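You operate a simulated robot arm through the tools that you are given. There is no shell and no other tool.

You run a simulated two-armed robot. Do the job below in one go: nothing can be reset, and whatever is moved stays where it is left.

JOB
Take the cream tea towel from the folding table and lay it out flat on the cupboard top.

The check looks at the end state, three seconds after you hand in, the way a careful person would. Anything else that was tipped, shoved, dropped, spilled or broken makes it a failure. Flat cloth is picked up by pressing the open fingertips on it (5 to 10 N) and closing them slowly along it; thin cloth reads only 2 to 8 mm in the jaws.

ROBOT AND FRAMES
Two 7-joint arms with two-finger parallel grippers on one trunk, on a base that drives. Base frame: it is fixed to the floor where the robot stands at the start and does not move with it; the origin is under the middle of the robot, x ahead of it, y to its left, z up. Units: mm, rad, N and s.
The left shoulder is at the start at [124, 171, 1162], the right one opposite. With the tool pointing down near the work surface each hand reaches from about 420 to 920 mm from the robot's upright axis, wherever it stands, measured 20 degrees to its own side. Places, roughly: cream tea towel [2750, 1000, 1000]; cupboard top [2200, 3400, 800]. Payload 4.4 kg a hand.
The TCP of each hand is the grasp point between the finger pads, 23 mm short of the fingertips. In the tool frame z runs along the fingers and y along their closing line. The gripper opens to 94 mm. The fingers are 38 mm wide and 10 mm thick; the gripper's body (54 by 96 mm) begins 39 mm behind the TCP.
Orientation is that of the tool frame in the base frame, as [roll, pitch, yaw] about the fixed x, y, z axes, in that order (R = Rz(yaw) Ry(pitch) Rx(roll)). With the fingers straight down and closing along the base's y, the tool's x points along the base's -x, its y along +y and its z along -z.

CONTROLS
- The arms move only by the tool send_rows. It takes "left_commands", "right_commands" or both (then of equal length, played together; a hand with none holds still); each is a list of rows, each a list of 7 numbers: the shift along the base's x, y, z in mm, then the turn, a rotation vector about the base's x, y, z in rad, then the opening, from 0 (shut) to 1 (fully open). In form: [[tx, ty, tz, ax, ay, az, jaw], ...]. A call has 1 to 20 rows; each row shifts and turns the commanded pose from where the row before left it. A row lasts 0.2 s, in which the tool goes at most 50 mm and 0.15 rad; a call with a longer step from one row to the next is refused whole, and so is a gripper value outside its range. Where a pose cannot be reached the arm comes as near as it can. A force on the tool above 40 N (or 10 N above the force at the start of the call, whichever is more), or a blocked arm, ends the call early, and 0.2 s more pass. The fingers move at their own pace (about 72 mm/s each) and stop on an object; they squeeze with about 26 N. The grip force told is the motor's: it shows also when the fingers shut on nothing. Time passes only in rows, and 0.2 s behind the last, so rows that do not move let the fingers close. The reply holds the time, the measured pose of the TCP, the force on the tool along the base axes, the opening and the grip force, in the units named above and with some noise, with the torque about the TCP (base axes, N m) and any sound that the robot's microphone picked up.
- Cameras (640 x 400 px; columns grow to the right, rows downward): "scene" is now at [241, 3.3, 1304.3]; the picture's right is [0.03, -1.00, 0.00], its down [-0.56, -0.02, -0.83] and it looks along [0.83, 0.02, -0.56] (base axes); focal length 253 px, centre (320, 200). "left" rides on the left gripper at [86, -16, -74] in its tool frame; the picture's right is [0.18, 0.98, 0.00], its down [-0.58, 0.11, -0.81] and it looks along [-0.79, 0.15, 0.59] (tool axes); focal length 243 px, centre (320, 200). "right" rides on the right gripper at [86, 16, -74] in its tool frame; the picture's right is [-0.18, 0.98, 0.00], its down [-0.58, -0.11, -0.81] and it looks along [-0.79, -0.15, 0.59] (tool axes); focal length 243 px, centre (320, 200). There is no depth. A picture from a camera that has moved, and an enlarged one, comes with that camera's place and axes in the base frame and with its lens.
- camera(camera): a new picture of that camera. No time passes.
- move_column(by): slides the trunk up (or, below 0, down) by that many mm; the arms and the scene camera ride with it, the base frame stays. It gives what a move gives, with no picture.
- roll_base(legs): drives the robot by 1 to 6 legs, each [ahead, left, turn to the left] in mm, mm and rad, along the robot's own axes; the way and the turn of a leg run together, so that a leg with both is an arc; at most 1500 mm and 3.142 rad a leg. The arms and the cameras ride along, it lands a little off, and it stops where it bumps. It gives what a move gives.
- pan_tilt(pan, tilt): turns the head with the scene camera to pan (to the left, within 1.396 rad either way) and tilt (down, from -0.506 to 1.204), counted from straight ahead of the robot. It gives what a move gives.
- inspect(camera, box): a new picture of the part [left, top, right, bottom] of that camera's present view, enlarged. No time passes.
- finish_job(): hands the job in; it is judged then, once.

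Nothing tells you exact positions but the pictures and the camera data. Unless the task says otherwise, let go and move clear before handing in.

The tools are called as name(argument=value, ...) on one line, values as JSON. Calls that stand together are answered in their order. send_rows: Moves the arms, as the interface text tells. Its arguments: {"type":"object","properties":{"left_commands":{"type":"array"},"right_commands":{"type":"array"}},"required":[]} The other tools are called the same way: move_column (by) slides the trunk up or down; roll_base (legs) drives the base; pan_tilt (pan, tilt) turns the head that bears the scene camera; camera (camera) takes a picture; inspect (camera, box) takes an enlarged picture of a part of a camera's view; finish_job () hands the job in.

At the start:

```text
time: 0.0
left_ee_pos: [562.7, 186.5, 1080.8]
left_tcp_rot: [3.141, 0.0, -3.14]
left_contact_force: [-0.6, 0.5, 0.4]
left_torque: [-0.01, -0.04, -0.02]
left_grip_width: 94.0
left_grip_force: 0.0
right_ee_pos: [438.1, -136.6, 1103.0]
right_tcp_rot: [3.14, -0.001, -3.141]
right_contact_force: [0.6, 0.8, 0.2]
right_torque: [0.01, -0.03, 0.01]
right_grip_width: 94.0
right_grip_force: 0.1
trunk travel left (down, up): [-175.0, 213.0]
robot x, y, heading: [-1.4, 5.2, -0.005]
head pan, tilt: [0.028, 0.59]
```

scene: 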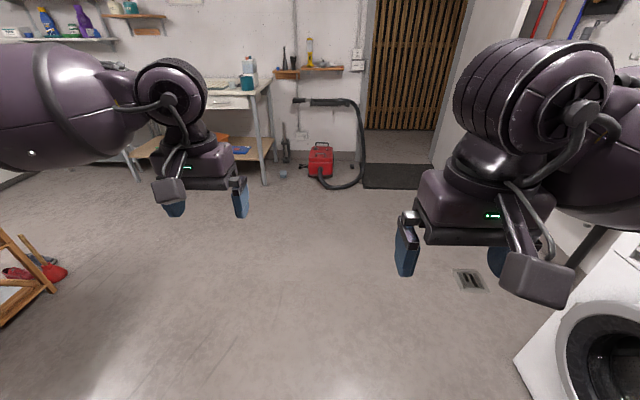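
right: 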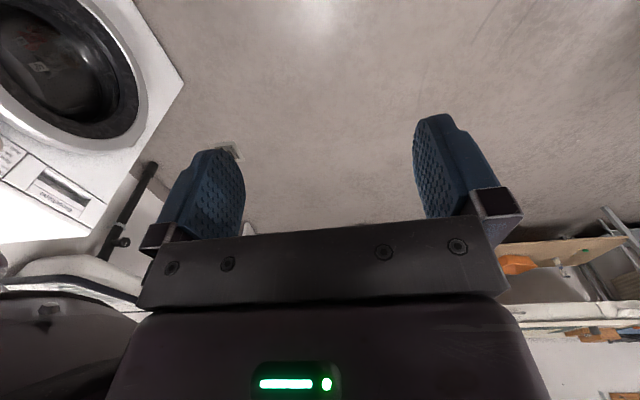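
left: 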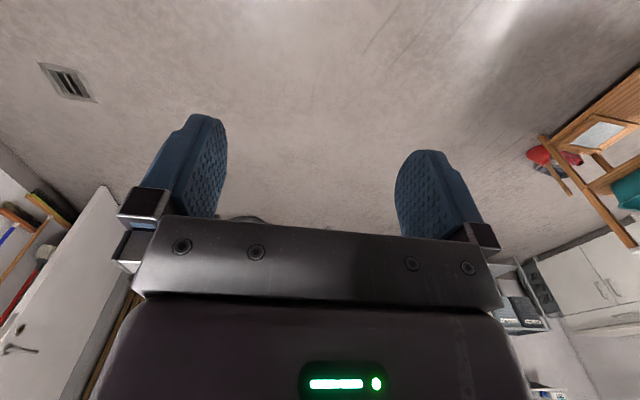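

I see a laundry room, with the folding table ahead and to the left and the washing machine on the right. I will pan the head to look toward the folding table and the cupboard.

pan_tilt(pan=0.4, tilt=0.2)

camera(camera="scene")

pan_tilt(pan=1.1, tilt=0.3)

camera(camera="scene")

```text
time: 0.9
left_ee_pos: [563.6, 186.9, 1081.3]
left_tcp_rot: [3.141, -0.001, -3.142]
left_contact_force: [-0.4, 0.4, -0.8]
left_torque: [0.02, 0.01, 0.03]
left_grip_width: 94.2
left_grip_force: 0.1
right_ee_pos: [437.9, -135.9, 1104.3]
right_tcp_rot: [3.142, 0.0, 3.141]
right_contact_force: [0.4, 0.0, 0.6]
right_torque: [0.01, 0.02, 0.0]
right_grip_width: 93.8
right_grip_force: 0.0
trunk travel left (down, up): [-175.0, 213.0]
robot x, y, heading: [-2.9, 2.6, 0.005]
head pan, tilt: [0.4, 0.201]
```

```text
taken
camera scene: at [238.2, 37.0, 1340.1], right [0.39, -0.92, 0.0], down [-0.18, -0.08, -0.98], along [0.9, 0.38, -0.2], focal length 253 px, centre (320, 200)
```

scene: 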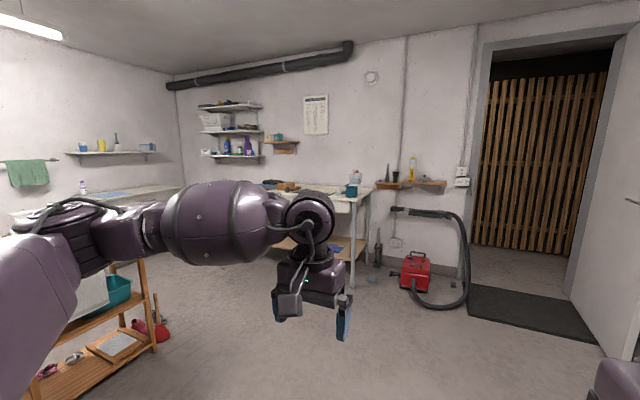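

```text
time: 1.9
left_ee_pos: [563.7, 187.0, 1080.2]
left_tcp_rot: [-3.141, -0.002, 3.14]
left_contact_force: [-0.2, 0.3, -0.5]
left_torque: [0.01, -0.01, 0.01]
left_grip_width: 93.9
left_grip_force: 0.0
right_ee_pos: [437.8, -137.7, 1102.9]
right_tcp_rot: [-3.141, 0.001, 3.141]
right_contact_force: [-0.2, -1.4, 0.7]
right_torque: [0.02, 0.02, -0.03]
right_grip_width: 94.5
right_grip_force: 0.0
trunk travel left (down, up): [-175.0, 213.0]
robot x, y, heading: [-2.4, 0.2, 0.002]
head pan, tilt: [1.1, 0.3]
```

```text
taken
camera scene: at [194.8, 83.9, 1330.9], right [0.89, -0.45, 0.0], down [-0.13, -0.26, -0.96], along [0.43, 0.85, -0.3], focal length 253 px, centre (320, 200)
```

scene: 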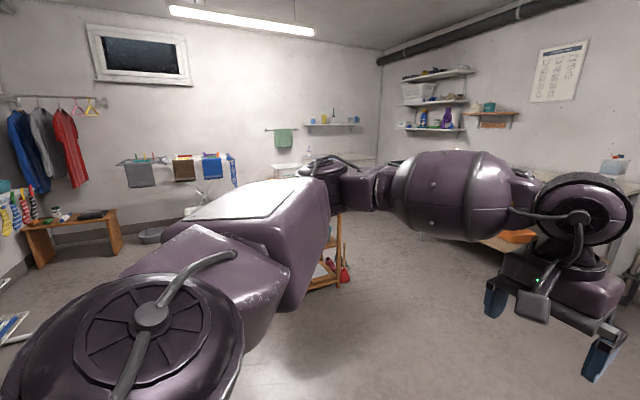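

The folding table runs along the far wall (its front edge is at about x=2430, right end at y≈580). A wooden trolley stands near (1200, 1700). I'll raise the trunk and drive diagonally toward the table for a closer look.

move_column(by=200)

roll_base(legs=[[1300, 600, 0]])

pan_tilt(pan=0.2, tilt=0.5)

camera(camera="scene")

```text
time: 4.1
left_ee_pos: [562.1, 187.3, 1281.2]
left_tcp_rot: [3.141, 0.0, 3.141]
left_contact_force: [0.1, -0.6, 0.1]
left_torque: [0.01, 0.01, 0.02]
left_grip_width: 94.2
left_grip_force: 0.0
right_ee_pos: [439.4, -137.6, 1303.5]
right_tcp_rot: [-3.141, -0.002, -3.141]
right_contact_force: [-0.6, 0.5, 0.2]
right_torque: [0.01, 0.01, 0.01]
right_grip_width: 93.9
right_grip_force: 0.1
trunk travel left (down, up): [-375.0, 13.0]
robot x, y, heading: [-2.5, -1.4, -0.001]
head pan, tilt: [1.1, 0.3]
```

```text
time: 11.2
left_ee_pos: [1852.1, 796.1, 1280.3]
left_tcp_rot: [3.142, 0.001, -3.131]
left_contact_force: [0.0, 0.0, 0.1]
left_torque: [-0.01, 0.01, 0.0]
left_grip_width: 94.1
left_grip_force: 0.1
right_ee_pos: [1731.4, 471.9, 1302.1]
right_tcp_rot: [3.14, 0.0, -3.133]
right_contact_force: [-0.4, 0.3, 0.3]
right_torque: [0.02, 0.03, 0.04]
right_grip_width: 94.0
right_grip_force: 0.0
trunk travel left (down, up): [-375.0, 13.0]
robot x, y, heading: [1291.2, 606.7, 0.014]
head pan, tilt: [1.1, 0.3]
```

```text
time: 12.4
left_ee_pos: [1852.7, 797.8, 1280.3]
left_tcp_rot: [3.14, 0.0, -3.13]
left_contact_force: [-1.3, -0.6, -0.3]
left_torque: [-0.04, 0.01, 0.01]
left_grip_width: 94.1
left_grip_force: 0.1
right_ee_pos: [1729.6, 473.0, 1302.6]
right_tcp_rot: [3.14, 0.001, -3.133]
right_contact_force: [0.1, 0.1, 0.1]
right_torque: [-0.03, -0.02, -0.01]
right_grip_width: 94.2
right_grip_force: 0.1
trunk travel left (down, up): [-375.0, 13.0]
robot x, y, heading: [1289.3, 603.0, 0.012]
head pan, tilt: [0.201, 0.499]
```

```text
taken
camera scene: at [1436.0, 625.2, 1522.8], right [0.21, -0.98, 0.0], down [-0.47, -0.1, -0.88], along [0.86, 0.18, -0.48], focal length 253 px, centre (320, 200)
```

scene: 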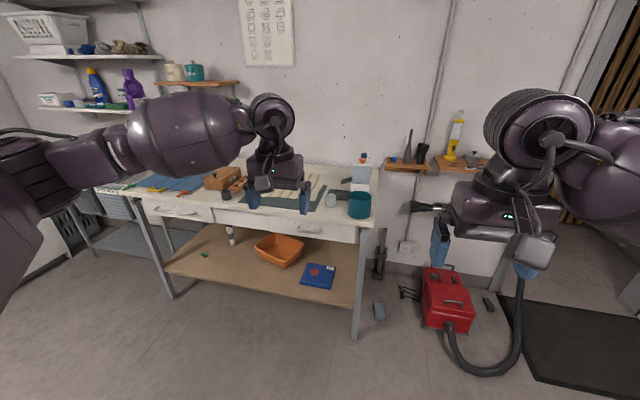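

inspect(camera="scene", box=[90, 140, 390, 250])

camera(camera="left")

```text
2.13 times, centred on (240, 195) of scene
camera zoom: at [1436.0, 625.2, 1522.8], right [0.21, -0.98, 0.0], down [-0.47, -0.1, -0.88], along [0.86, 0.18, -0.48], focal length 540 px, centre (491, 211)
```

zoom: 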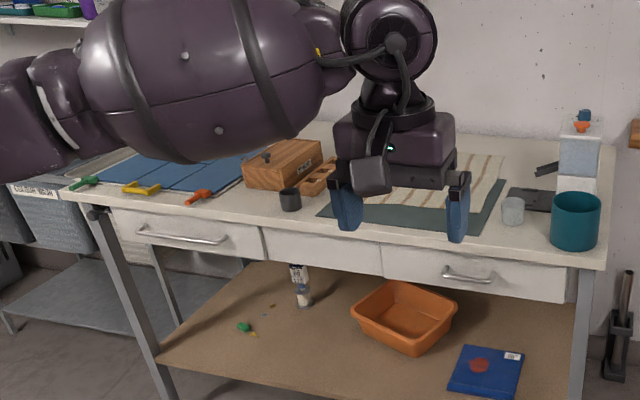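

```text
taken
camera left: at [1765.5, 779.9, 1354.6], right [-0.19, 0.98, 0.0], down [0.58, 0.11, 0.81], along [0.79, 0.16, -0.59], focal length 243 px, centre (320, 200)
```

left: 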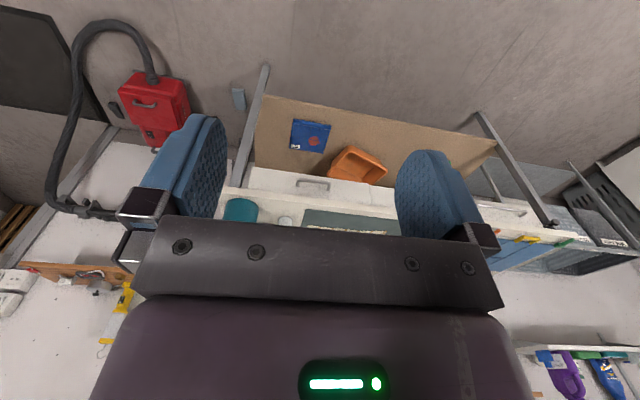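

The striped cream towel lies on a dark green mat, roughly at x 2590–2960, y 895–1190, with the table top at about z 880. I'll drive closer and line up with it, moving the left hand out of the view.

roll_base(legs=[[600, 440, -0.012]])

pan_tilt(pan=0.0, tilt=0.75)

camera(camera="scene")

camera(camera="left")

camera(camera="right")

```text
time: 16.8
left_ee_pos: [2456.2, 1233.2, 1280.1]
left_tcp_rot: [-3.141, 0.001, 3.138]
left_contact_force: [0.4, 0.2, -0.2]
left_torque: [-0.01, 0.02, 0.02]
left_grip_width: 94.1
left_grip_force: 0.0
right_ee_pos: [2329.6, 909.6, 1303.1]
right_tcp_rot: [3.141, 0.0, 3.14]
right_contact_force: [0.4, -0.2, 0.1]
right_torque: [-0.01, -0.01, 0.01]
right_grip_width: 94.0
right_grip_force: 0.0
trunk travel left (down, up): [-375.0, 13.0]
robot x, y, heading: [1895.4, 1048.0, -0.006]
head pan, tilt: [0.201, 0.499]
```

```text
time: 17.6
left_ee_pos: [2455.9, 1233.3, 1280.7]
left_tcp_rot: [-3.141, -0.001, 3.136]
left_contact_force: [-0.6, -0.2, 0.0]
left_torque: [-0.04, -0.02, -0.01]
left_grip_width: 93.9
left_grip_force: 0.0
right_ee_pos: [2329.6, 910.1, 1302.4]
right_tcp_rot: [-3.142, 0.0, 3.138]
right_contact_force: [-0.1, -0.4, -0.5]
right_torque: [-0.01, 0.01, 0.03]
right_grip_width: 93.9
right_grip_force: 0.0
trunk travel left (down, up): [-375.0, 13.0]
robot x, y, heading: [1896.4, 1048.7, -0.004]
head pan, tilt: [0.0, 0.75]
```

```text
taken
camera scene: at [2030.9, 1048.1, 1500.9], right [0.0, -1.0, 0.0], down [-0.68, 0.0, -0.73], along [0.73, 0.0, -0.68], focal length 253 px, centre (320, 200)
```

scene: 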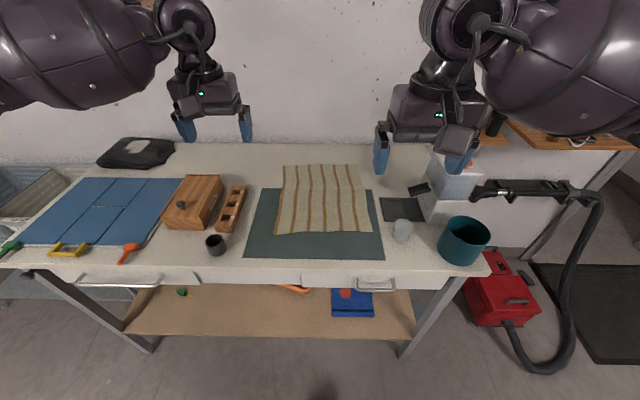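

```text
taken
camera left: at [2368.7, 1216.7, 1354.6], right [-0.18, 0.98, 0.0], down [0.58, 0.11, 0.81], along [0.79, 0.15, -0.59], focal length 243 px, centre (320, 200)
```

left: 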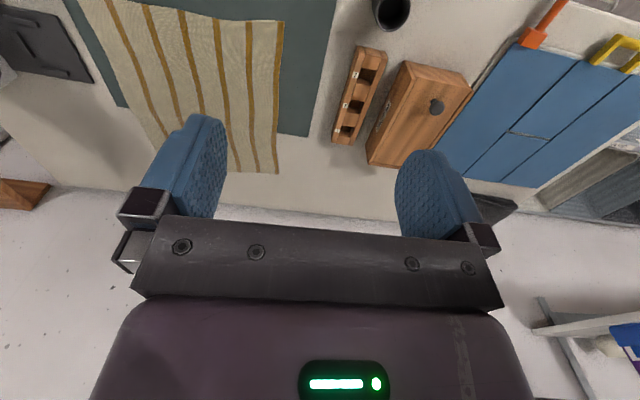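

```text
taken
camera right: at [2243.0, 925.5, 1376.7], right [0.19, 0.98, 0.0], down [0.58, -0.11, 0.81], along [0.79, -0.15, -0.59], focal length 243 px, centre (320, 200)
```

right: 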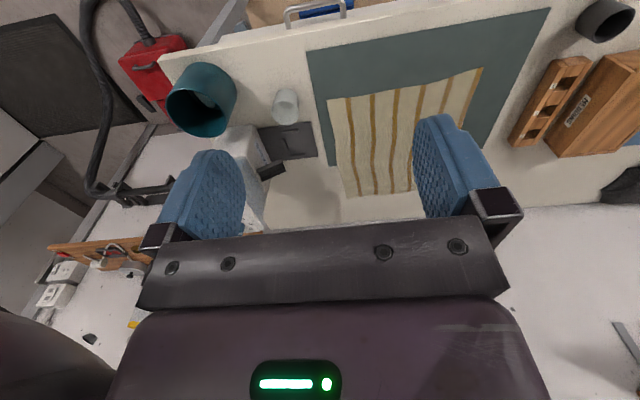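

inspect(camera="scene", box=[230, 140, 430, 265])

inspect(camera="right", box=[290, 0, 610, 200])

inspect(camera="left", box=[60, 0, 380, 200])

```text
3.20 times, centred on (330, 202) of scene
camera zoom: at [2030.9, 1048.1, 1500.9], right [0.0, -1.0, 0.0], down [-0.68, 0.0, -0.73], along [0.73, 0.0, -0.68], focal length 810 px, centre (288, 192)
```

zoom: 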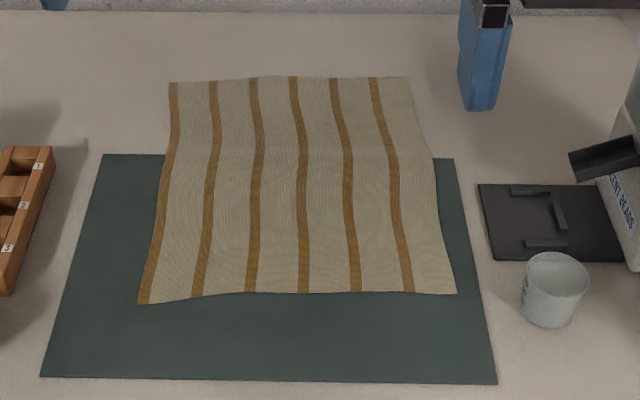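

```text
2.00 times, centred on (450, 100) of right
camera zoom: at [2243.0, 925.5, 1376.7], right [0.19, 0.98, 0.0], down [0.58, -0.11, 0.81], along [0.79, -0.15, -0.59], focal length 485 px, centre (60, 400)
```

zoom: 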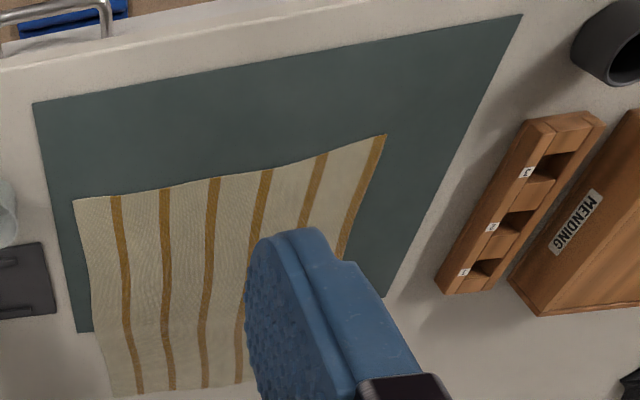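

```text
2.00 times, centred on (220, 100) of left
camera zoom: at [2368.7, 1216.7, 1354.6], right [-0.18, 0.98, 0.0], down [0.58, 0.11, 0.81], along [0.79, 0.15, -0.59], focal length 485 px, centre (520, 400)
```

zoom: 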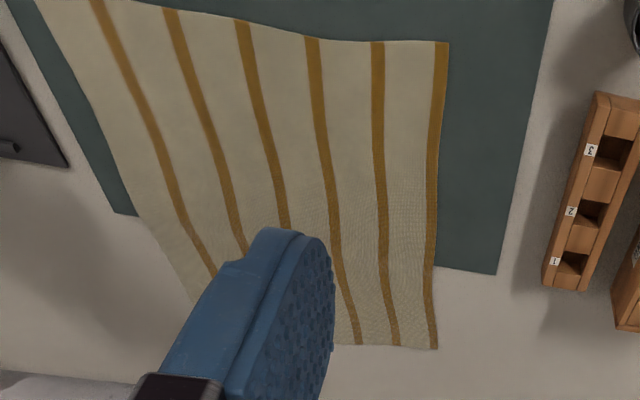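

The towel's corners work out at about (2517,1188), (2527,887), (2874,1198) and (2887,899), at z≈905. It is a single layer of roughly 300×360 mm. Before grasping it I'll look toward the cupboard.

pan_tilt(pan=1.39, tilt=0.35)

camera(camera="scene")

inspect(camera="scene", box=[260, 60, 500, 210])

```text
time: 19.1
left_ee_pos: [2454.9, 1232.4, 1280.2]
left_tcp_rot: [3.141, -0.001, 3.139]
left_contact_force: [-0.8, -0.6, -0.4]
left_torque: [-0.02, -0.03, 0.02]
left_grip_width: 94.0
left_grip_force: 0.0
right_ee_pos: [2329.7, 910.5, 1303.1]
right_tcp_rot: [-3.142, 0.0, 3.138]
right_contact_force: [-0.1, -0.2, 0.1]
right_torque: [0.0, 0.0, 0.01]
right_grip_width: 94.2
right_grip_force: 0.1
trunk travel left (down, up): [-375.0, 13.0]
robot x, y, heading: [1894.7, 1049.7, -0.0]
head pan, tilt: [1.389, 0.351]
```

```text
taken
camera scene: at [1965.3, 1139.9, 1536.5], right [0.98, -0.18, 0.0], down [-0.06, -0.34, -0.94], along [0.17, 0.92, -0.34], focal length 253 px, centre (320, 200)
```

scene: 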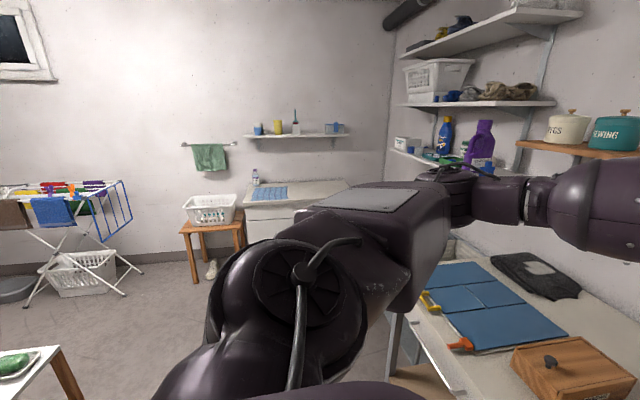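

```text
2.67 times, centred on (380, 135) of scene
camera zoom: at [1965.3, 1139.9, 1536.5], right [0.98, -0.18, 0.0], down [-0.06, -0.34, -0.94], along [0.17, 0.92, -0.34], focal length 675 px, centre (160, 373)
```

zoom: 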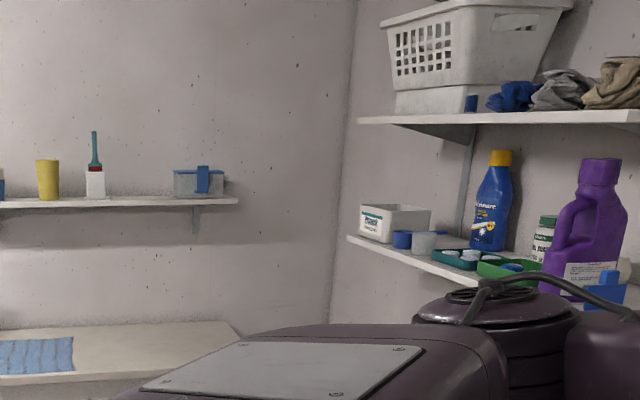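

The cupboard top has a blue cloth on its left part, roughly x<2060, and appears free from about x 2080 to 2700. The towel comes first: I'll turn both hands 90° so the fingers close along x, and place them above the near corners of the towel.

pan_tilt(pan=0.0, tilt=0.85)

send_rows(left_commands=[[8.6, -5.8, 0, 0, 0, -0.131, 1], [8.6, -5.8, 0, 0, 0, -0.131, 1], [8.6, -5.8, 0, 0, 0, -0.131, 1], [8.6, -5.8, 0, 0, 0, -0.131, 1], [8.6, -5.8, 0, 0, 0, -0.131, 1], [8.6, -5.8, 0, 0, 0, -0.131, 1], [8.6, -5.8, 0, 0, 0, -0.131, 1], [8.6, -5.8, 0, 0, 0, -0.131, 0.5], [8.6, -5.8, 0, 0, 0, -0.131, 0.5], [8.6, -5.8, 0, 0, 0, -0.131, 0.5], [8.6, -5.8, 0, 0, 0, -0.131, 0.5], [8.6, -5.8, 0, 0, 0, -0.131, 0.5]], right_commands=[[19.8, 0.2, 0, 0, 0, -0.131, 1], [19.8, 0.2, 0, 0, 0, -0.131, 1], [19.8, 0.2, 0, 0, 0, -0.131, 1], [19.8, 0.2, 0, 0, 0, -0.131, 1], [19.8, 0.2, 0, 0, 0, -0.131, 1], [19.8, 0.2, 0, 0, 0, -0.131, 1], [19.8, 0.2, 0, 0, 0, -0.131, 1], [19.8, 0.2, 0, 0, 0, -0.131, 0.5], [19.8, 0.2, 0, 0, 0, -0.131, 0.5], [19.8, 0.2, 0, 0, 0, -0.131, 0.5], [19.8, 0.2, 0, 0, 0, -0.131, 0.5], [19.8, 0.2, 0, 0, 0, -0.131, 0.5]])

camera(camera="scene")

camera(camera="left")

camera(camera="right")

```text
time: 20.6
left_ee_pos: [2454.4, 1232.9, 1281.1]
left_tcp_rot: [3.14, 0.0, 3.137]
left_contact_force: [0.7, 0.4, -0.1]
left_torque: [0.01, -0.01, 0.0]
left_grip_width: 94.0
left_grip_force: 0.1
right_ee_pos: [2329.6, 909.4, 1302.0]
right_tcp_rot: [-3.141, 0.0, 3.138]
right_contact_force: [0.0, -0.6, 0.2]
right_torque: [0.02, -0.03, 0.0]
right_grip_width: 93.8
right_grip_force: 0.0
trunk travel left (down, up): [-375.0, 13.0]
robot x, y, heading: [1889.9, 1045.9, 0.0]
head pan, tilt: [0.0, 0.85]
```

```text
time: 23.2
left_ee_pos: [2511.0, 1196.2, 1280.8]
left_tcp_rot: [-3.141, 0.0, 2.285]
left_contact_force: [0.0, 0.1, 0.2]
left_torque: [-0.01, -0.01, -0.01]
left_grip_width: 47.0
left_grip_force: 0.0
left hand out of reach, approached as far as the arm can: row 7, 8, 9, 10, 11, 12
right_ee_pos: [2568.4, 913.3, 1303.1]
right_tcp_rot: [-3.141, -0.001, 1.564]
right_contact_force: [0.1, -0.1, -0.2]
right_torque: [0.02, 0.03, 0.0]
right_grip_width: 47.2
right_grip_force: 0.0
trunk travel left (down, up): [-375.0, 13.0]
robot x, y, heading: [1892.2, 1049.0, -0.003]
head pan, tilt: [0.0, 0.85]
```

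```text
taken
camera scene: at [2026.7, 1048.6, 1492.8], right [0.0, -1.0, 0.0], down [-0.75, 0.0, -0.66], along [0.66, 0.0, -0.75], focal length 253 px, centre (320, 200)
```

scene: 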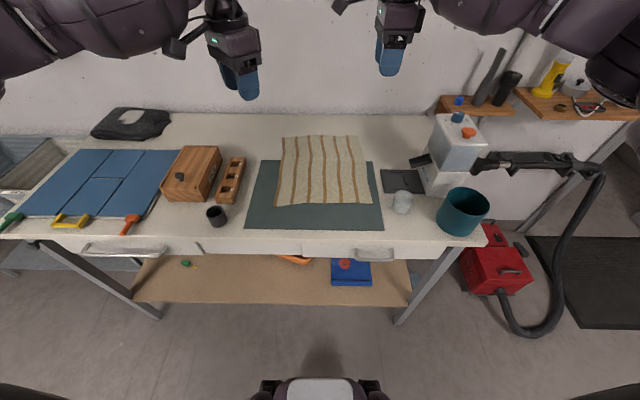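

```text
taken
camera left: at [2442.1, 1250.3, 1354.2], right [0.62, 0.78, 0.0], down [0.46, -0.37, 0.81], along [0.63, -0.5, -0.59], focal length 243 px, centre (320, 200)
```

left: 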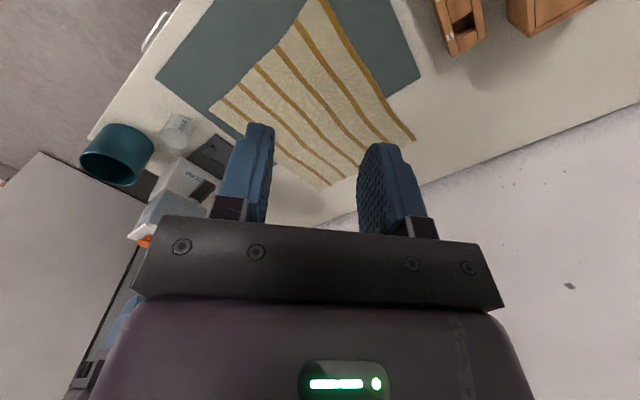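

```text
taken
camera right: at [2585.0, 998.4, 1376.5], right [0.98, -0.19, 0.0], down [-0.11, -0.58, 0.81], along [-0.15, -0.79, -0.59], focal length 243 px, centre (320, 200)
```

right: 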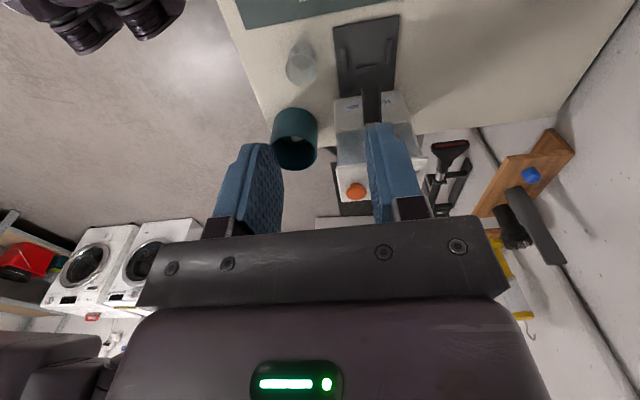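

The left wrist can't turn further that way, so I'll turn it the other way, mirroring the right hand. The camera housings should still clear each other by about 40 mm.

send_rows(left_commands=[[0, 0, 0, 0, 0, 0.14, 0.5], [0, 0, 0, 0, 0, 0.14, 0.5], [0, 0, 0, 0, 0, 0.14, 0.5], [0, 0, 0, 0, 0, 0.14, 0.5], [0, 0, 0, 0, 0, 0.14, 0.5], [0, 0, 0, 0, 0, 0.14, 0.5], [0, 0, 0, 0, 0, 0.14, 0.5], [0, 0, 0, 0, 0, 0.14, 0.5], [0, 0, 0, 0, 0, 0.14, 0.5], [0, 0, 0, 0, 0, 0.14, 0.5]])

```text
time: 25.4
left_ee_pos: [2510.5, 1195.0, 1280.9]
left_tcp_rot: [-3.14, 0.001, -2.596]
left_contact_force: [0.0, 0.5, 0.2]
left_torque: [0.01, 0.04, -0.02]
left_grip_width: 47.0
left_grip_force: 0.1
right_ee_pos: [2567.5, 910.7, 1301.9]
right_tcp_rot: [-3.141, 0.001, 1.565]
right_contact_force: [0.6, 0.3, 0.2]
right_torque: [0.01, 0.0, -0.02]
right_grip_width: 47.0
right_grip_force: 0.0
trunk travel left (down, up): [-375.0, 13.0]
robot x, y, heading: [1892.8, 1053.1, 0.002]
head pan, tilt: [0.0, 0.85]
```

send_rows(left_commands=[[6, -3.4, -20, 0, 0, 0.128, 0.5], [6, -3.4, -20, 0, 0, 0.128, 0.5], [6, -3.4, -20, 0, 0, 0.128, 0.5], [6, -3.4, -20, 0, 0, 0.128, 0.5], [6, -3.4, -20, 0, 0, 0.128, 0.5], [6, -3.4, -20, 0, 0, 0.128, 0.5], [6, -3.4, -20, 0, 0, 0.128, 0.5], [6, -3.4, -20, 0, 0, 0.128, 0.5], [0, 0, -30, 0, 0, 0, 0.5], [0, 0, -30, 0, 0, 0, 0.5], [0, 0, -20, 0, 0, 0, 0.5], [0, 0, 0, 0, 0, 0, 0.5]], right_commands=[[0, -0.4, -22, 0, 0, 0, 0.5], [0, -0.4, -22, 0, 0, 0, 0.5], [0, -0.4, -22, 0, 0, 0, 0.5], [0, -0.4, -22, 0, 0, 0, 0.5], [0, -0.4, -22, 0, 0, 0, 0.5], [0, -0.4, -23, 0, 0, 0, 0.5], [0, -0.4, -23, 0, 0, 0, 0.5], [0, -0.4, -23, 0, 0, 0, 0.5], [0, 0, -30, 0, 0, 0, 0.5], [0, 0, -30, 0, 0, 0, 0.5], [0, 0, -20, 0, 0, 0, 0.5], [0, 0, 0, 0, 0, 0, 0.5]])

camera(camera="scene")

camera(camera="left")

camera(camera="right")

```text
time: 28.0
left_ee_pos: [2559.8, 1170.0, 1040.8]
left_tcp_rot: [-3.142, 0.001, -1.573]
left_contact_force: [0.4, 0.4, 0.5]
left_torque: [0.01, 0.01, -0.02]
left_grip_width: 46.9
left_grip_force: 0.1
right_ee_pos: [2567.4, 909.4, 1043.7]
right_tcp_rot: [-3.141, 0.0, 1.566]
right_contact_force: [0.3, -0.3, 0.5]
right_torque: [0.03, -0.01, 0.0]
right_grip_width: 47.0
right_grip_force: 0.1
trunk travel left (down, up): [-375.0, 13.0]
robot x, y, heading: [1893.9, 1049.0, -0.0]
head pan, tilt: [0.0, 0.85]
```

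```text
taken
camera scene: at [2026.1, 1048.1, 1492.9], right [0.0, -1.0, 0.0], down [-0.75, 0.0, -0.66], along [0.66, 0.0, -0.75], focal length 253 px, centre (320, 200)
```

scene: 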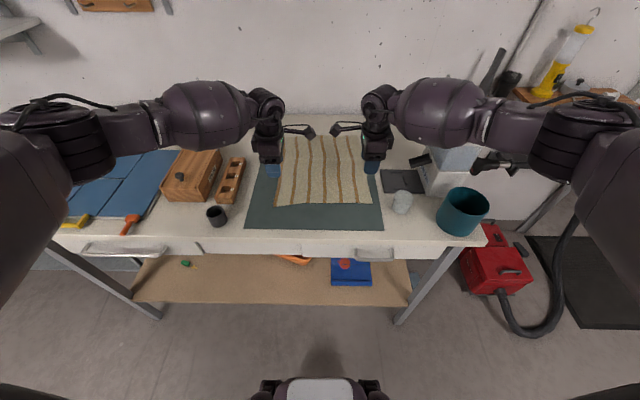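

```text
taken
camera left: at [2574.9, 1081.6, 1114.9], right [-0.98, -0.18, 0.0], down [-0.11, 0.58, 0.81], along [-0.15, 0.79, -0.59], focal length 243 px, centre (320, 200)
```

left: 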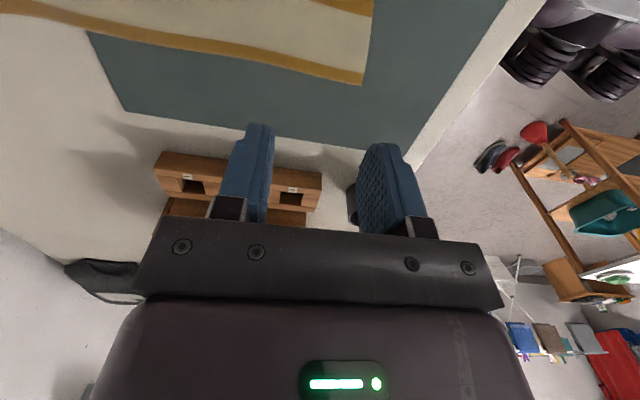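

```text
taken
camera right: at [2583.8, 994.6, 1117.4], right [0.98, -0.19, 0.0], down [-0.11, -0.58, 0.81], along [-0.15, -0.79, -0.59], focal length 243 px, centre (320, 200)
```

right: 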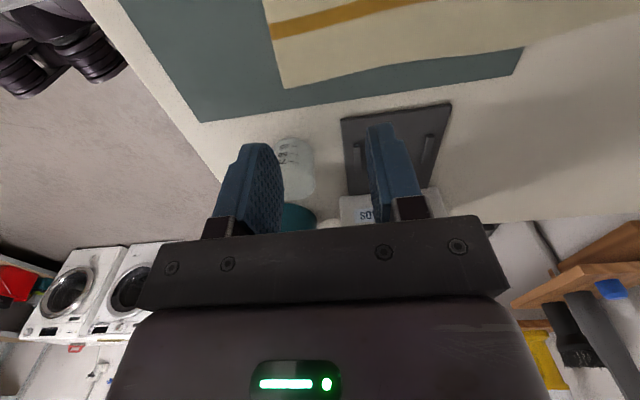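

Corner positions are confirmed from the wrist cameras. Now I descend close to the cloth, nudging each hand slightly inward.

send_rows(left_commands=[[-1, -4, -20, 0, 0, 0, 0.5], [0, 0, -20, 0, 0, 0, 0.5], [0, 0, -20, 0, 0, 0, 0.5], [0, 0, -20, 0, 0, 0, 0.5], [0, 0, -15, 0, 0, 0, 0.5], [0, 0, -8, 0, 0, 0, 0.5], [0, 0, 0, 0, 0, 0, 0.5]], right_commands=[[1, 4, -20, 0, 0, 0, 0.5], [0, 0, -20, 0, 0, 0, 0.5], [0, 0, -20, 0, 0, 0, 0.5], [0, 0, -20, 0, 0, 0, 0.5], [0, 0, -15, 0, 0, 0, 0.5], [0, 0, -11, 0, 0, 0, 0.5], [0, 0, 0, 0, 0, 0, 0.5]])

camera(camera="left")

camera(camera="right")

```text
time: 29.6
left_ee_pos: [2557.3, 1164.4, 936.4]
left_tcp_rot: [3.141, 0.0, -1.572]
left_contact_force: [-0.2, -0.4, -0.7]
left_torque: [-0.01, 0.02, 0.01]
left_grip_width: 47.1
left_grip_force: 0.1
right_ee_pos: [2567.2, 912.2, 937.2]
right_tcp_rot: [3.141, 0.0, 1.565]
right_contact_force: [-0.6, -0.1, -1.8]
right_torque: [-0.01, -0.02, -0.02]
right_grip_width: 47.0
right_grip_force: 0.0
trunk travel left (down, up): [-375.0, 13.0]
robot x, y, heading: [1893.1, 1050.9, -0.004]
head pan, tilt: [0.0, 0.85]
```

```text
taken
camera left: at [2574.1, 1077.8, 1011.5], right [-0.98, -0.18, 0.0], down [-0.11, 0.58, 0.81], along [-0.15, 0.79, -0.59], focal length 243 px, centre (320, 200)
```

left: 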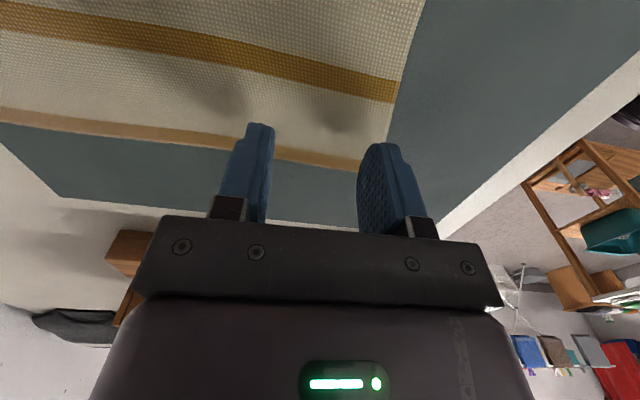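

```text
taken
camera right: at [2584.9, 998.3, 1011.6], right [0.98, -0.19, 0.0], down [-0.11, -0.58, 0.81], along [-0.15, -0.79, -0.59], focal length 243 px, centre (320, 200)
```

right: 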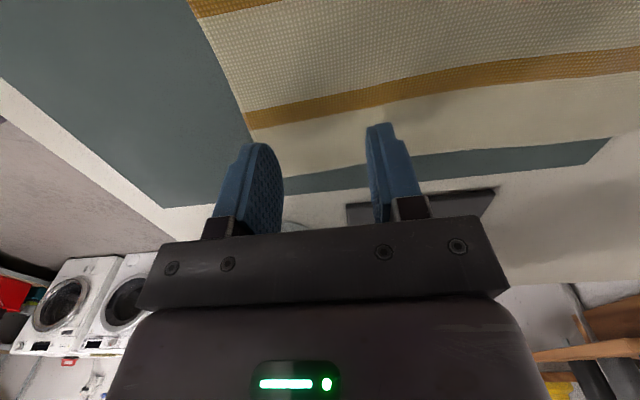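

send_rows(left_commands=[[0, 0, -2, 0, 0, 0, 0.5], [0, 0, -2, 0, 0, 0, 0.5], [0, 0, -2, 0, 0, 0, 0.5], [0, 0, 0, 0, 0, 0, 0.5]], right_commands=[[0, 0, -2, 0, 0, 0, 0.5], [0, 0, -2, 0, 0, 0, 0.5], [0, 0, -2, 0, 0, 0, 0.5], [0, 0, 0, 0, 0, 0, 0.5]])

```text
time: 30.6
left_ee_pos: [2557.3, 1165.0, 932.3]
left_tcp_rot: [3.141, 0.001, -1.573]
left_contact_force: [-0.6, 0.1, -0.7]
left_torque: [0.02, 0.01, -0.01]
left_grip_width: 47.1
left_grip_force: 0.0
right_ee_pos: [2566.9, 912.5, 930.9]
right_tcp_rot: [3.141, 0.0, 1.565]
right_contact_force: [0.2, -0.1, -0.1]
right_torque: [0.0, 0.0, 0.01]
right_grip_width: 46.9
right_grip_force: 0.0
trunk travel left (down, up): [-375.0, 13.0]
robot x, y, heading: [1888.3, 1047.8, -0.003]
head pan, tilt: [0.0, 0.85]
```

send_rows(left_commands=[[0, 0, -1.5, 0, 0, 0, 0.5], [0, 0, -1.5, 0, 0, 0, 0.5], [0, 0, 0, 0, 0, 0, 0.5]], right_commands=[[0, 0, -1.5, 0, 0, 0, 0.5], [0, 0, -1.5, 0, 0, 0, 0.5], [0, 0, 0, 0, 0, 0, 0.5]])

```text
time: 31.4
left_ee_pos: [2558.0, 1165.5, 929.0]
left_tcp_rot: [-3.141, 0.001, -1.574]
left_contact_force: [0.5, -0.4, 0.4]
left_torque: [0.01, 0.02, 0.03]
left_grip_width: 47.1
left_grip_force: 0.0
right_ee_pos: [2568.3, 913.3, 928.4]
right_tcp_rot: [3.141, 0.001, 1.565]
right_contact_force: [-0.7, 0.3, -0.4]
right_torque: [0.0, 0.01, -0.02]
right_grip_width: 47.0
right_grip_force: 0.0
trunk travel left (down, up): [-375.0, 13.0]
robot x, y, heading: [1892.7, 1045.7, -0.002]
head pan, tilt: [0.0, 0.85]
```

send_rows(left_commands=[[0, 0, -1.5, 0, 0, 0, 0.5], [0, 0, -1.5, 0, 0, 0, 0.5], [0, 0, 0, 0, 0, 0, 0.5]], right_commands=[[0, 0, -1.5, 0, 0, 0, 0.5], [0, 0, -1.5, 0, 0, 0, 0.5], [0, 0, 0, 0, 0, 0, 0.5]])

```text
time: 32.2
left_ee_pos: [2557.7, 1164.8, 928.2]
left_tcp_rot: [-3.137, 0.0, -1.574]
left_contact_force: [0.6, 1.8, 10.5]
left_torque: [0.11, 0.18, -0.05]
left_grip_width: 46.7
left_grip_force: 0.0
right_ee_pos: [2568.0, 913.4, 928.8]
right_tcp_rot: [3.139, -0.001, 1.565]
right_contact_force: [1.8, -1.7, 10.7]
right_torque: [-0.11, 0.19, 0.09]
right_grip_width: 46.7
right_grip_force: 0.0
trunk travel left (down, up): [-375.0, 13.0]
robot x, y, heading: [1890.1, 1049.1, -0.003]
head pan, tilt: [0.0, 0.85]
```

Both hands press at about 10 N. I ease off a little and close slowly along the cloth.

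send_rows(left_commands=[[0, 0, 0.6, 0, 0, 0, 0.48], [0, 0, 0, 0, 0, 0, 0.45], [0, 0, 0, 0, 0, 0, 0.42], [0, 0, 0, 0, 0, 0, 0.39], [0, 0, 0, 0, 0, 0, 0.36], [0, 0, 0, 0, 0, 0, 0.33], [0, 0, 0, 0, 0, 0, 0.3], [0, 0, 0, 0, 0, 0, 0.27], [0, 0, 0, 0, 0, 0, 0.24], [0, 0, 0, 0, 0, 0, 0.21], [0, 0, 0, 0, 0, 0, 0.18], [0, 0, 0, 0, 0, 0, 0.15], [0, 0, 0, 0, 0, 0, 0.12], [0, 0, 0, 0, 0, 0, 0.09], [0, 0, 0, 0, 0, 0, 0.06], [0, 0, 0, 0, 0, 0, 0.03], [0, 0, 0, 0, 0, 0, 0], [0, 0, 0, 0, 0, 0, 0], [0, 0, 0, 0, 0, 0, 0]], right_commands=[[0, 0, 0.6, 0, 0, 0, 0.48], [0, 0, 0, 0, 0, 0, 0.45], [0, 0, 0, 0, 0, 0, 0.42], [0, 0, 0, 0, 0, 0, 0.39], [0, 0, 0, 0, 0, 0, 0.36], [0, 0, 0, 0, 0, 0, 0.33], [0, 0, 0, 0, 0, 0, 0.3], [0, 0, 0, 0, 0, 0, 0.27], [0, 0, 0, 0, 0, 0, 0.24], [0, 0, 0, 0, 0, 0, 0.21], [0, 0, 0, 0, 0, 0, 0.18], [0, 0, 0, 0, 0, 0, 0.15], [0, 0, 0, 0, 0, 0, 0.12], [0, 0, 0, 0, 0, 0, 0.09], [0, 0, 0, 0, 0, 0, 0.06], [0, 0, 0, 0, 0, 0, 0.03], [0, 0, 0, 0, 0, 0, 0], [0, 0, 0, 0, 0, 0, 0], [0, 0, 0, 0, 0, 0, 0]])

camera(camera="left")

camera(camera="right")

inspect(camera="scene", box=[220, 100, 420, 225])

```text
time: 36.2
left_ee_pos: [2555.9, 1164.7, 927.4]
left_tcp_rot: [-3.139, 0.0, -1.574]
left_contact_force: [-2.7, -0.7, 7.6]
left_torque: [0.01, 0.03, 0.04]
left_grip_width: 2.8
left_grip_force: 26.2
right_ee_pos: [2567.9, 912.2, 927.3]
right_tcp_rot: [3.139, 0.001, 1.564]
right_contact_force: [-5.6, -0.5, 10.9]
right_torque: [-0.09, 0.11, -0.09]
right_grip_width: 2.6
right_grip_force: 25.5
trunk travel left (down, up): [-375.0, 13.0]
robot x, y, heading: [1894.1, 1046.8, -0.003]
head pan, tilt: [0.0, 0.85]
```

```text
taken
camera left: at [2572.6, 1077.7, 1001.7], right [-0.98, -0.18, 0.0], down [-0.11, 0.58, 0.81], along [-0.15, 0.79, -0.59], focal length 243 px, centre (320, 200)
```

left: 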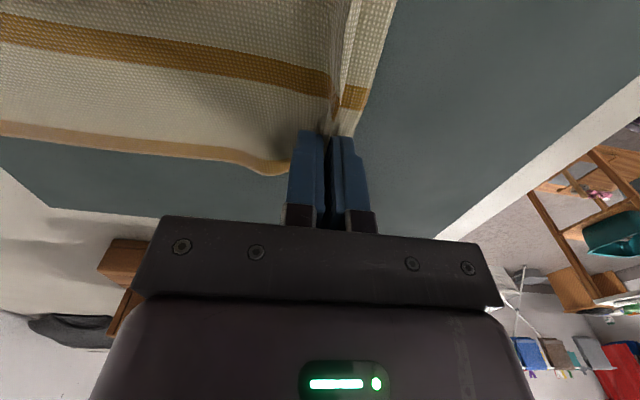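

```text
taken
camera right: at [2583.2, 998.7, 1001.4], right [0.98, -0.19, 0.0], down [-0.11, -0.58, 0.81], along [-0.15, -0.79, -0.59], focal length 243 px, centre (320, 200)
```

right: 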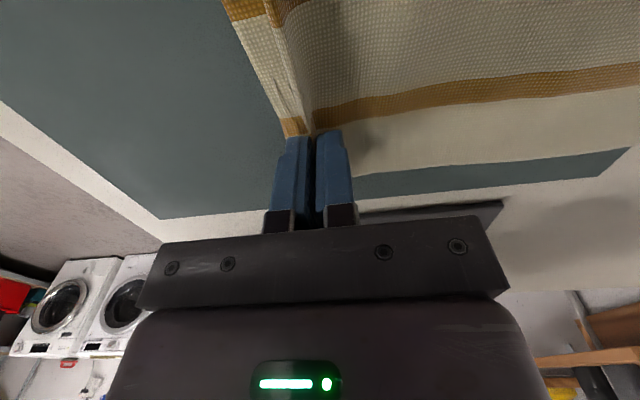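

```text
3.20 times, centred on (320, 162) of scene
camera zoom: at [2023.8, 1048.2, 1493.1], right [0.0, -1.0, 0.0], down [-0.75, 0.0, -0.66], along [0.66, 0.0, -0.75], focal length 810 px, centre (320, 320)
```

zoom: 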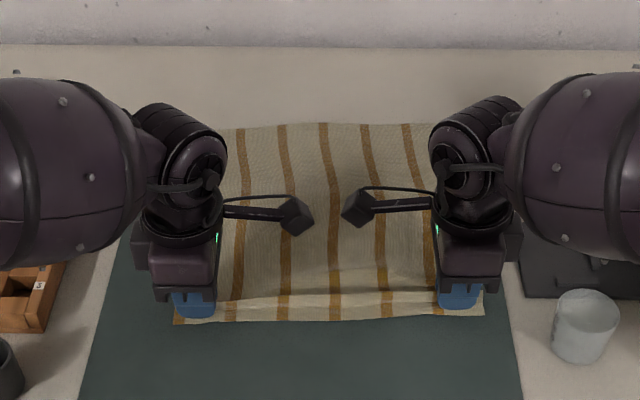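

Both hands hold the near edge (2.6–2.8 mm in the jaws). I lift straight up slowly so that the far edge slides in and hangs free.

send_rows(left_commands=[[0, 0, 8, 0, 0, 0, 0], [0, 0, 12, 0, 0, 0, 0], [0, 0, 20, 0, 0, 0, 0], [0, 0, 20, 0, 0, 0, 0], [0, 0, 20, 0, 0, 0, 0], [0, 0, 20, 0, 0, 0, 0], [0, 0, 20, 0, 0, 0, 0], [0, 0, 20, 0, 0, 0, 0], [0, 0, 20, 0, 0, 0, 0], [0, 0, 20, 0, 0, 0, 0], [0, 0, 20, 0, 0, 0, 0], [0, 0, 20, 0, 0, 0, 0], [0, 0, 20, 0, 0, 0, 0], [0, 0, 20, 0, 0, 0, 0], [0, 0, 20, 0, 0, 0, 0], [0, 0, 20, 0, 0, 0, 0], [0, 0, 20, 0, 0, 0, 0], [0, 0, 20, 0, 0, 0, 0], [0, 0, 20, 0, 0, 0, 0], [0, 0, 20, 0, 0, 0, 0]], right_commands=[[0, 0, 8, 0, 0, 0, 0], [0, 0, 12, 0, 0, 0, 0], [0, 0, 20, 0, 0, 0, 0], [0, 0, 20, 0, 0, 0, 0], [0, 0, 20, 0, 0, 0, 0], [0, 0, 20, 0, 0, 0, 0], [0, 0, 20, 0, 0, 0, 0], [0, 0, 20, 0, 0, 0, 0], [0, 0, 20, 0, 0, 0, 0], [0, 0, 20, 0, 0, 0, 0], [0, 0, 20, 0, 0, 0, 0], [0, 0, 20, 0, 0, 0, 0], [0, 0, 20, 0, 0, 0, 0], [0, 0, 20, 0, 0, 0, 0], [0, 0, 20, 0, 0, 0, 0], [0, 0, 20, 0, 0, 0, 0], [0, 0, 20, 0, 0, 0, 0], [0, 0, 20, 0, 0, 0, 0], [0, 0, 20, 0, 0, 0, 0], [0, 0, 20, 0, 0, 0, 0]])

camera(camera="scene")

camera(camera="left")

```text
time: 40.4
left_ee_pos: [2557.4, 1164.7, 1307.5]
left_tcp_rot: [-3.14, -0.001, -1.576]
left_contact_force: [-0.2, -0.3, -0.3]
left_torque: [-0.02, -0.04, -0.02]
left_grip_width: 2.4
left_grip_force: 25.7
right_ee_pos: [2567.1, 912.9, 1306.7]
right_tcp_rot: [-3.141, -0.001, 1.564]
right_contact_force: [-0.4, 0.4, -0.2]
right_torque: [0.02, 0.0, 0.03]
right_grip_width: 2.7
right_grip_force: 26.2
trunk travel left (down, up): [-375.0, 13.0]
robot x, y, heading: [1893.0, 1043.9, -0.002]
head pan, tilt: [0.0, 0.85]
```

```text
taken
camera scene: at [2025.6, 1048.1, 1492.9], right [0.0, -1.0, 0.0], down [-0.75, 0.0, -0.66], along [0.66, 0.0, -0.75], focal length 253 px, centre (320, 200)
```

scene: 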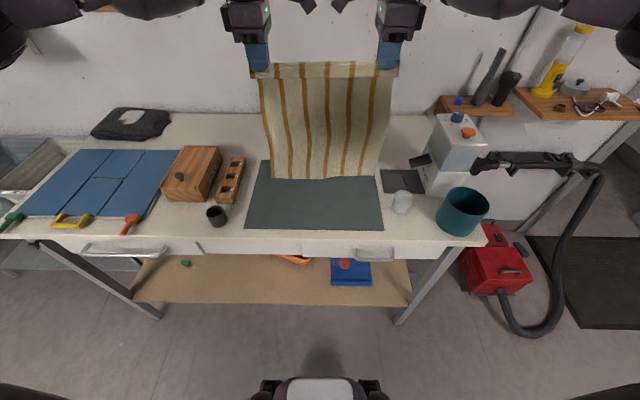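

```text
taken
camera left: at [2574.1, 1077.8, 1381.5], right [-0.98, -0.18, 0.0], down [-0.11, 0.58, 0.81], along [-0.15, 0.79, -0.59], focal length 243 px, centre (320, 200)
```

left: 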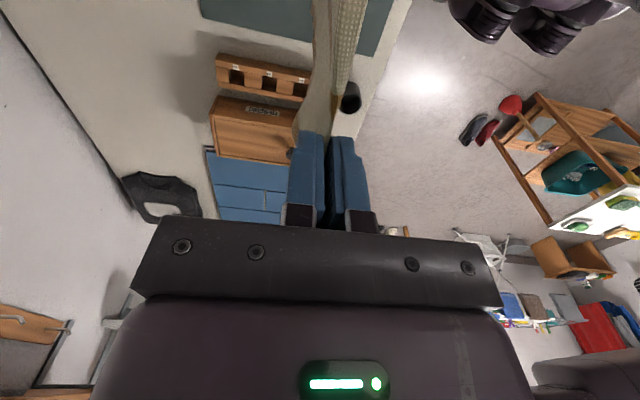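

The towel hangs cleanly between the hands. I raise a bit more, back away from the table, then look toward the cupboard.

send_rows(left_commands=[[0, 0, 10, 0, 0, 0, 0], [0, 0, 10, 0, 0, 0, 0], [0, 0, 10, 0, 0, 0, 0]], right_commands=[[0, 0, 10, 0, 0, 0, 0], [0, 0, 10, 0, 0, 0, 0], [0, 0, 10, 0, 0, 0, 0]])

roll_base(legs=[[-350, 0, 0]])

pan_tilt(pan=0.85, tilt=0.45)

camera(camera="scene")

```text
time: 41.2
left_ee_pos: [2557.5, 1165.1, 1337.1]
left_tcp_rot: [3.14, 0.0, -1.574]
left_contact_force: [0.2, -0.9, -0.9]
left_torque: [-0.01, 0.0, -0.01]
left_grip_width: 2.5
left_grip_force: 26.6
right_ee_pos: [2567.5, 912.5, 1337.0]
right_tcp_rot: [-3.141, 0.0, 1.565]
right_contact_force: [0.4, 0.0, -0.3]
right_torque: [-0.04, 0.01, 0.01]
right_grip_width: 2.6
right_grip_force: 25.9
trunk travel left (down, up): [-375.0, 13.0]
robot x, y, heading: [1893.0, 1047.8, -0.006]
head pan, tilt: [0.0, 0.85]
```

```text
time: 43.5
left_ee_pos: [2209.9, 1168.1, 1336.2]
left_tcp_rot: [-3.141, -0.001, -1.571]
left_contact_force: [0.1, -1.4, 0.1]
left_torque: [0.0, -0.04, 0.0]
left_grip_width: 2.7
left_grip_force: 26.0
right_ee_pos: [2219.2, 914.6, 1336.5]
right_tcp_rot: [3.141, 0.001, 1.568]
right_contact_force: [-0.2, 0.8, 0.3]
right_torque: [0.04, -0.01, 0.02]
right_grip_width: 2.7
right_grip_force: 25.8
trunk travel left (down, up): [-375.0, 13.0]
robot x, y, heading: [1544.1, 1048.4, 0.001]
head pan, tilt: [0.0, 0.85]
```

```text
time: 44.7
left_ee_pos: [2210.6, 1166.7, 1336.4]
left_tcp_rot: [-3.14, 0.0, -1.572]
left_contact_force: [0.3, -0.1, -0.7]
left_torque: [0.01, -0.01, 0.0]
left_grip_width: 2.4
left_grip_force: 25.6
right_ee_pos: [2221.1, 914.2, 1335.6]
right_tcp_rot: [-3.14, 0.0, 1.569]
right_contact_force: [-0.1, 2.0, -0.8]
right_torque: [0.05, -0.03, -0.01]
right_grip_width: 2.5
right_grip_force: 25.7
trunk travel left (down, up): [-375.0, 13.0]
robot x, y, heading: [1546.5, 1047.7, -0.002]
head pan, tilt: [0.85, 0.45]
```

```text
taken
camera scene: at [1661.5, 1118.2, 1527.3], right [0.75, -0.66, 0.0], down [-0.29, -0.33, -0.9], along [0.6, 0.68, -0.44], focal length 253 px, centre (320, 200)
```

scene: 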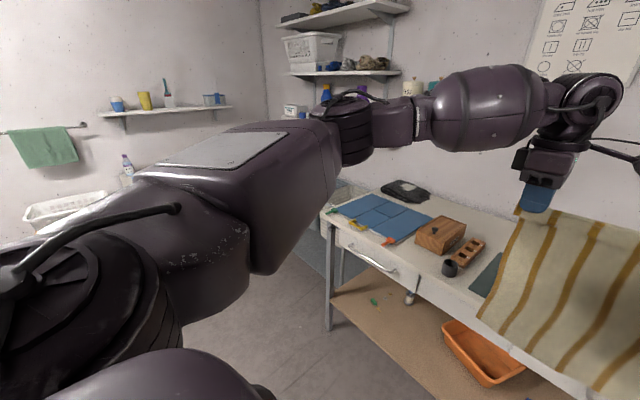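

roll_base(legs=[[0, 0, 0.9]])

pan_tilt(pan=0.35, tilt=0.5)

camera(camera="scene")

pan_tilt(pan=0.8, tilt=0.6)

camera(camera="scene")

```text
time: 47.4
left_ee_pos: [1862.7, 1645.6, 1336.0]
left_tcp_rot: [-3.141, -0.002, -0.666]
left_contact_force: [0.0, -0.2, 0.5]
left_torque: [-0.01, 0.0, -0.03]
left_grip_width: 2.7
left_grip_force: 26.3
right_ee_pos: [2067.5, 1498.7, 1336.9]
right_tcp_rot: [3.141, 0.001, 2.472]
right_contact_force: [-0.2, -0.4, -0.6]
right_torque: [0.01, 0.01, -0.04]
right_grip_width: 2.6
right_grip_force: 26.6
trunk travel left (down, up): [-375.0, 13.0]
robot x, y, heading: [1545.9, 1050.4, 0.901]
head pan, tilt: [0.85, 0.45]
```

```text
time: 48.3
left_ee_pos: [1863.6, 1644.6, 1335.1]
left_tcp_rot: [-3.142, -0.001, -0.666]
left_contact_force: [1.0, 0.1, -0.3]
left_torque: [-0.02, 0.0, -0.01]
left_grip_width: 2.4
left_grip_force: 25.8
right_ee_pos: [2068.7, 1497.3, 1335.9]
right_tcp_rot: [3.141, 0.0, 2.471]
right_contact_force: [-1.6, 1.2, -0.2]
right_torque: [0.01, -0.01, -0.01]
right_grip_width: 2.5
right_grip_force: 26.0
trunk travel left (down, up): [-375.0, 13.0]
robot x, y, heading: [1542.0, 1047.2, 0.904]
head pan, tilt: [0.351, 0.499]
```

```text
taken
camera scene: at [1607.4, 1180.4, 1522.8], right [0.95, -0.31, 0.0], down [-0.15, -0.45, -0.88], along [0.27, 0.83, -0.48], focal length 253 px, centre (320, 200)
```

scene: 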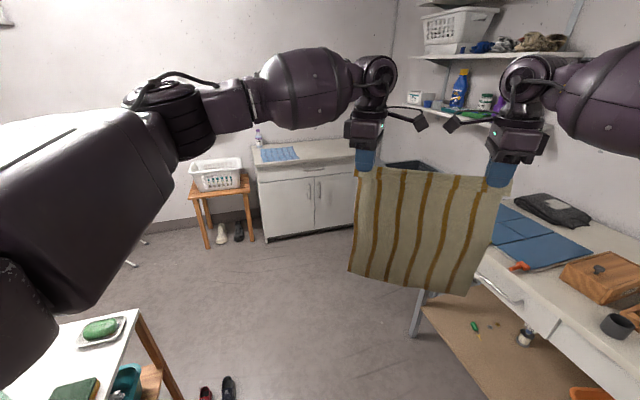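

```text
time: 49.2
left_ee_pos: [1863.3, 1646.4, 1335.4]
left_tcp_rot: [-3.141, 0.001, -0.666]
left_contact_force: [-0.1, -1.6, -0.5]
left_torque: [-0.02, 0.01, 0.02]
left_grip_width: 2.6
left_grip_force: 25.8
right_ee_pos: [2068.6, 1496.5, 1336.1]
right_tcp_rot: [-3.141, 0.0, 2.471]
right_contact_force: [-0.2, 0.9, -0.4]
right_torque: [0.02, 0.05, 0.0]
right_grip_width: 2.9
right_grip_force: 26.2
trunk travel left (down, up): [-375.0, 13.0]
robot x, y, heading: [1543.1, 1050.7, 0.9]
head pan, tilt: [0.799, 0.6]
```

```text
taken
camera scene: at [1567.6, 1181.6, 1513.7], right [0.99, 0.13, 0.0], down [0.07, -0.56, -0.83], along [-0.11, 0.82, -0.56], focal length 253 px, centre (320, 200)
```

scene: 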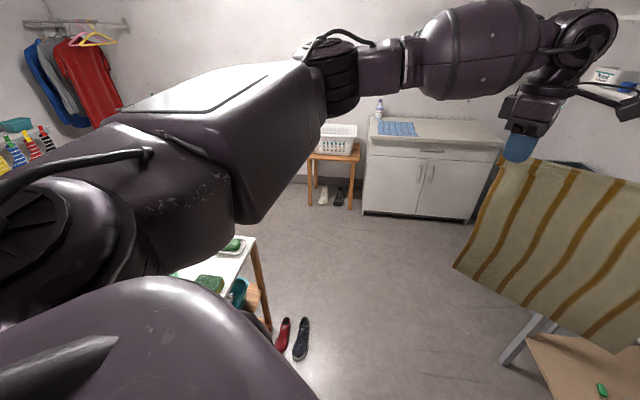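

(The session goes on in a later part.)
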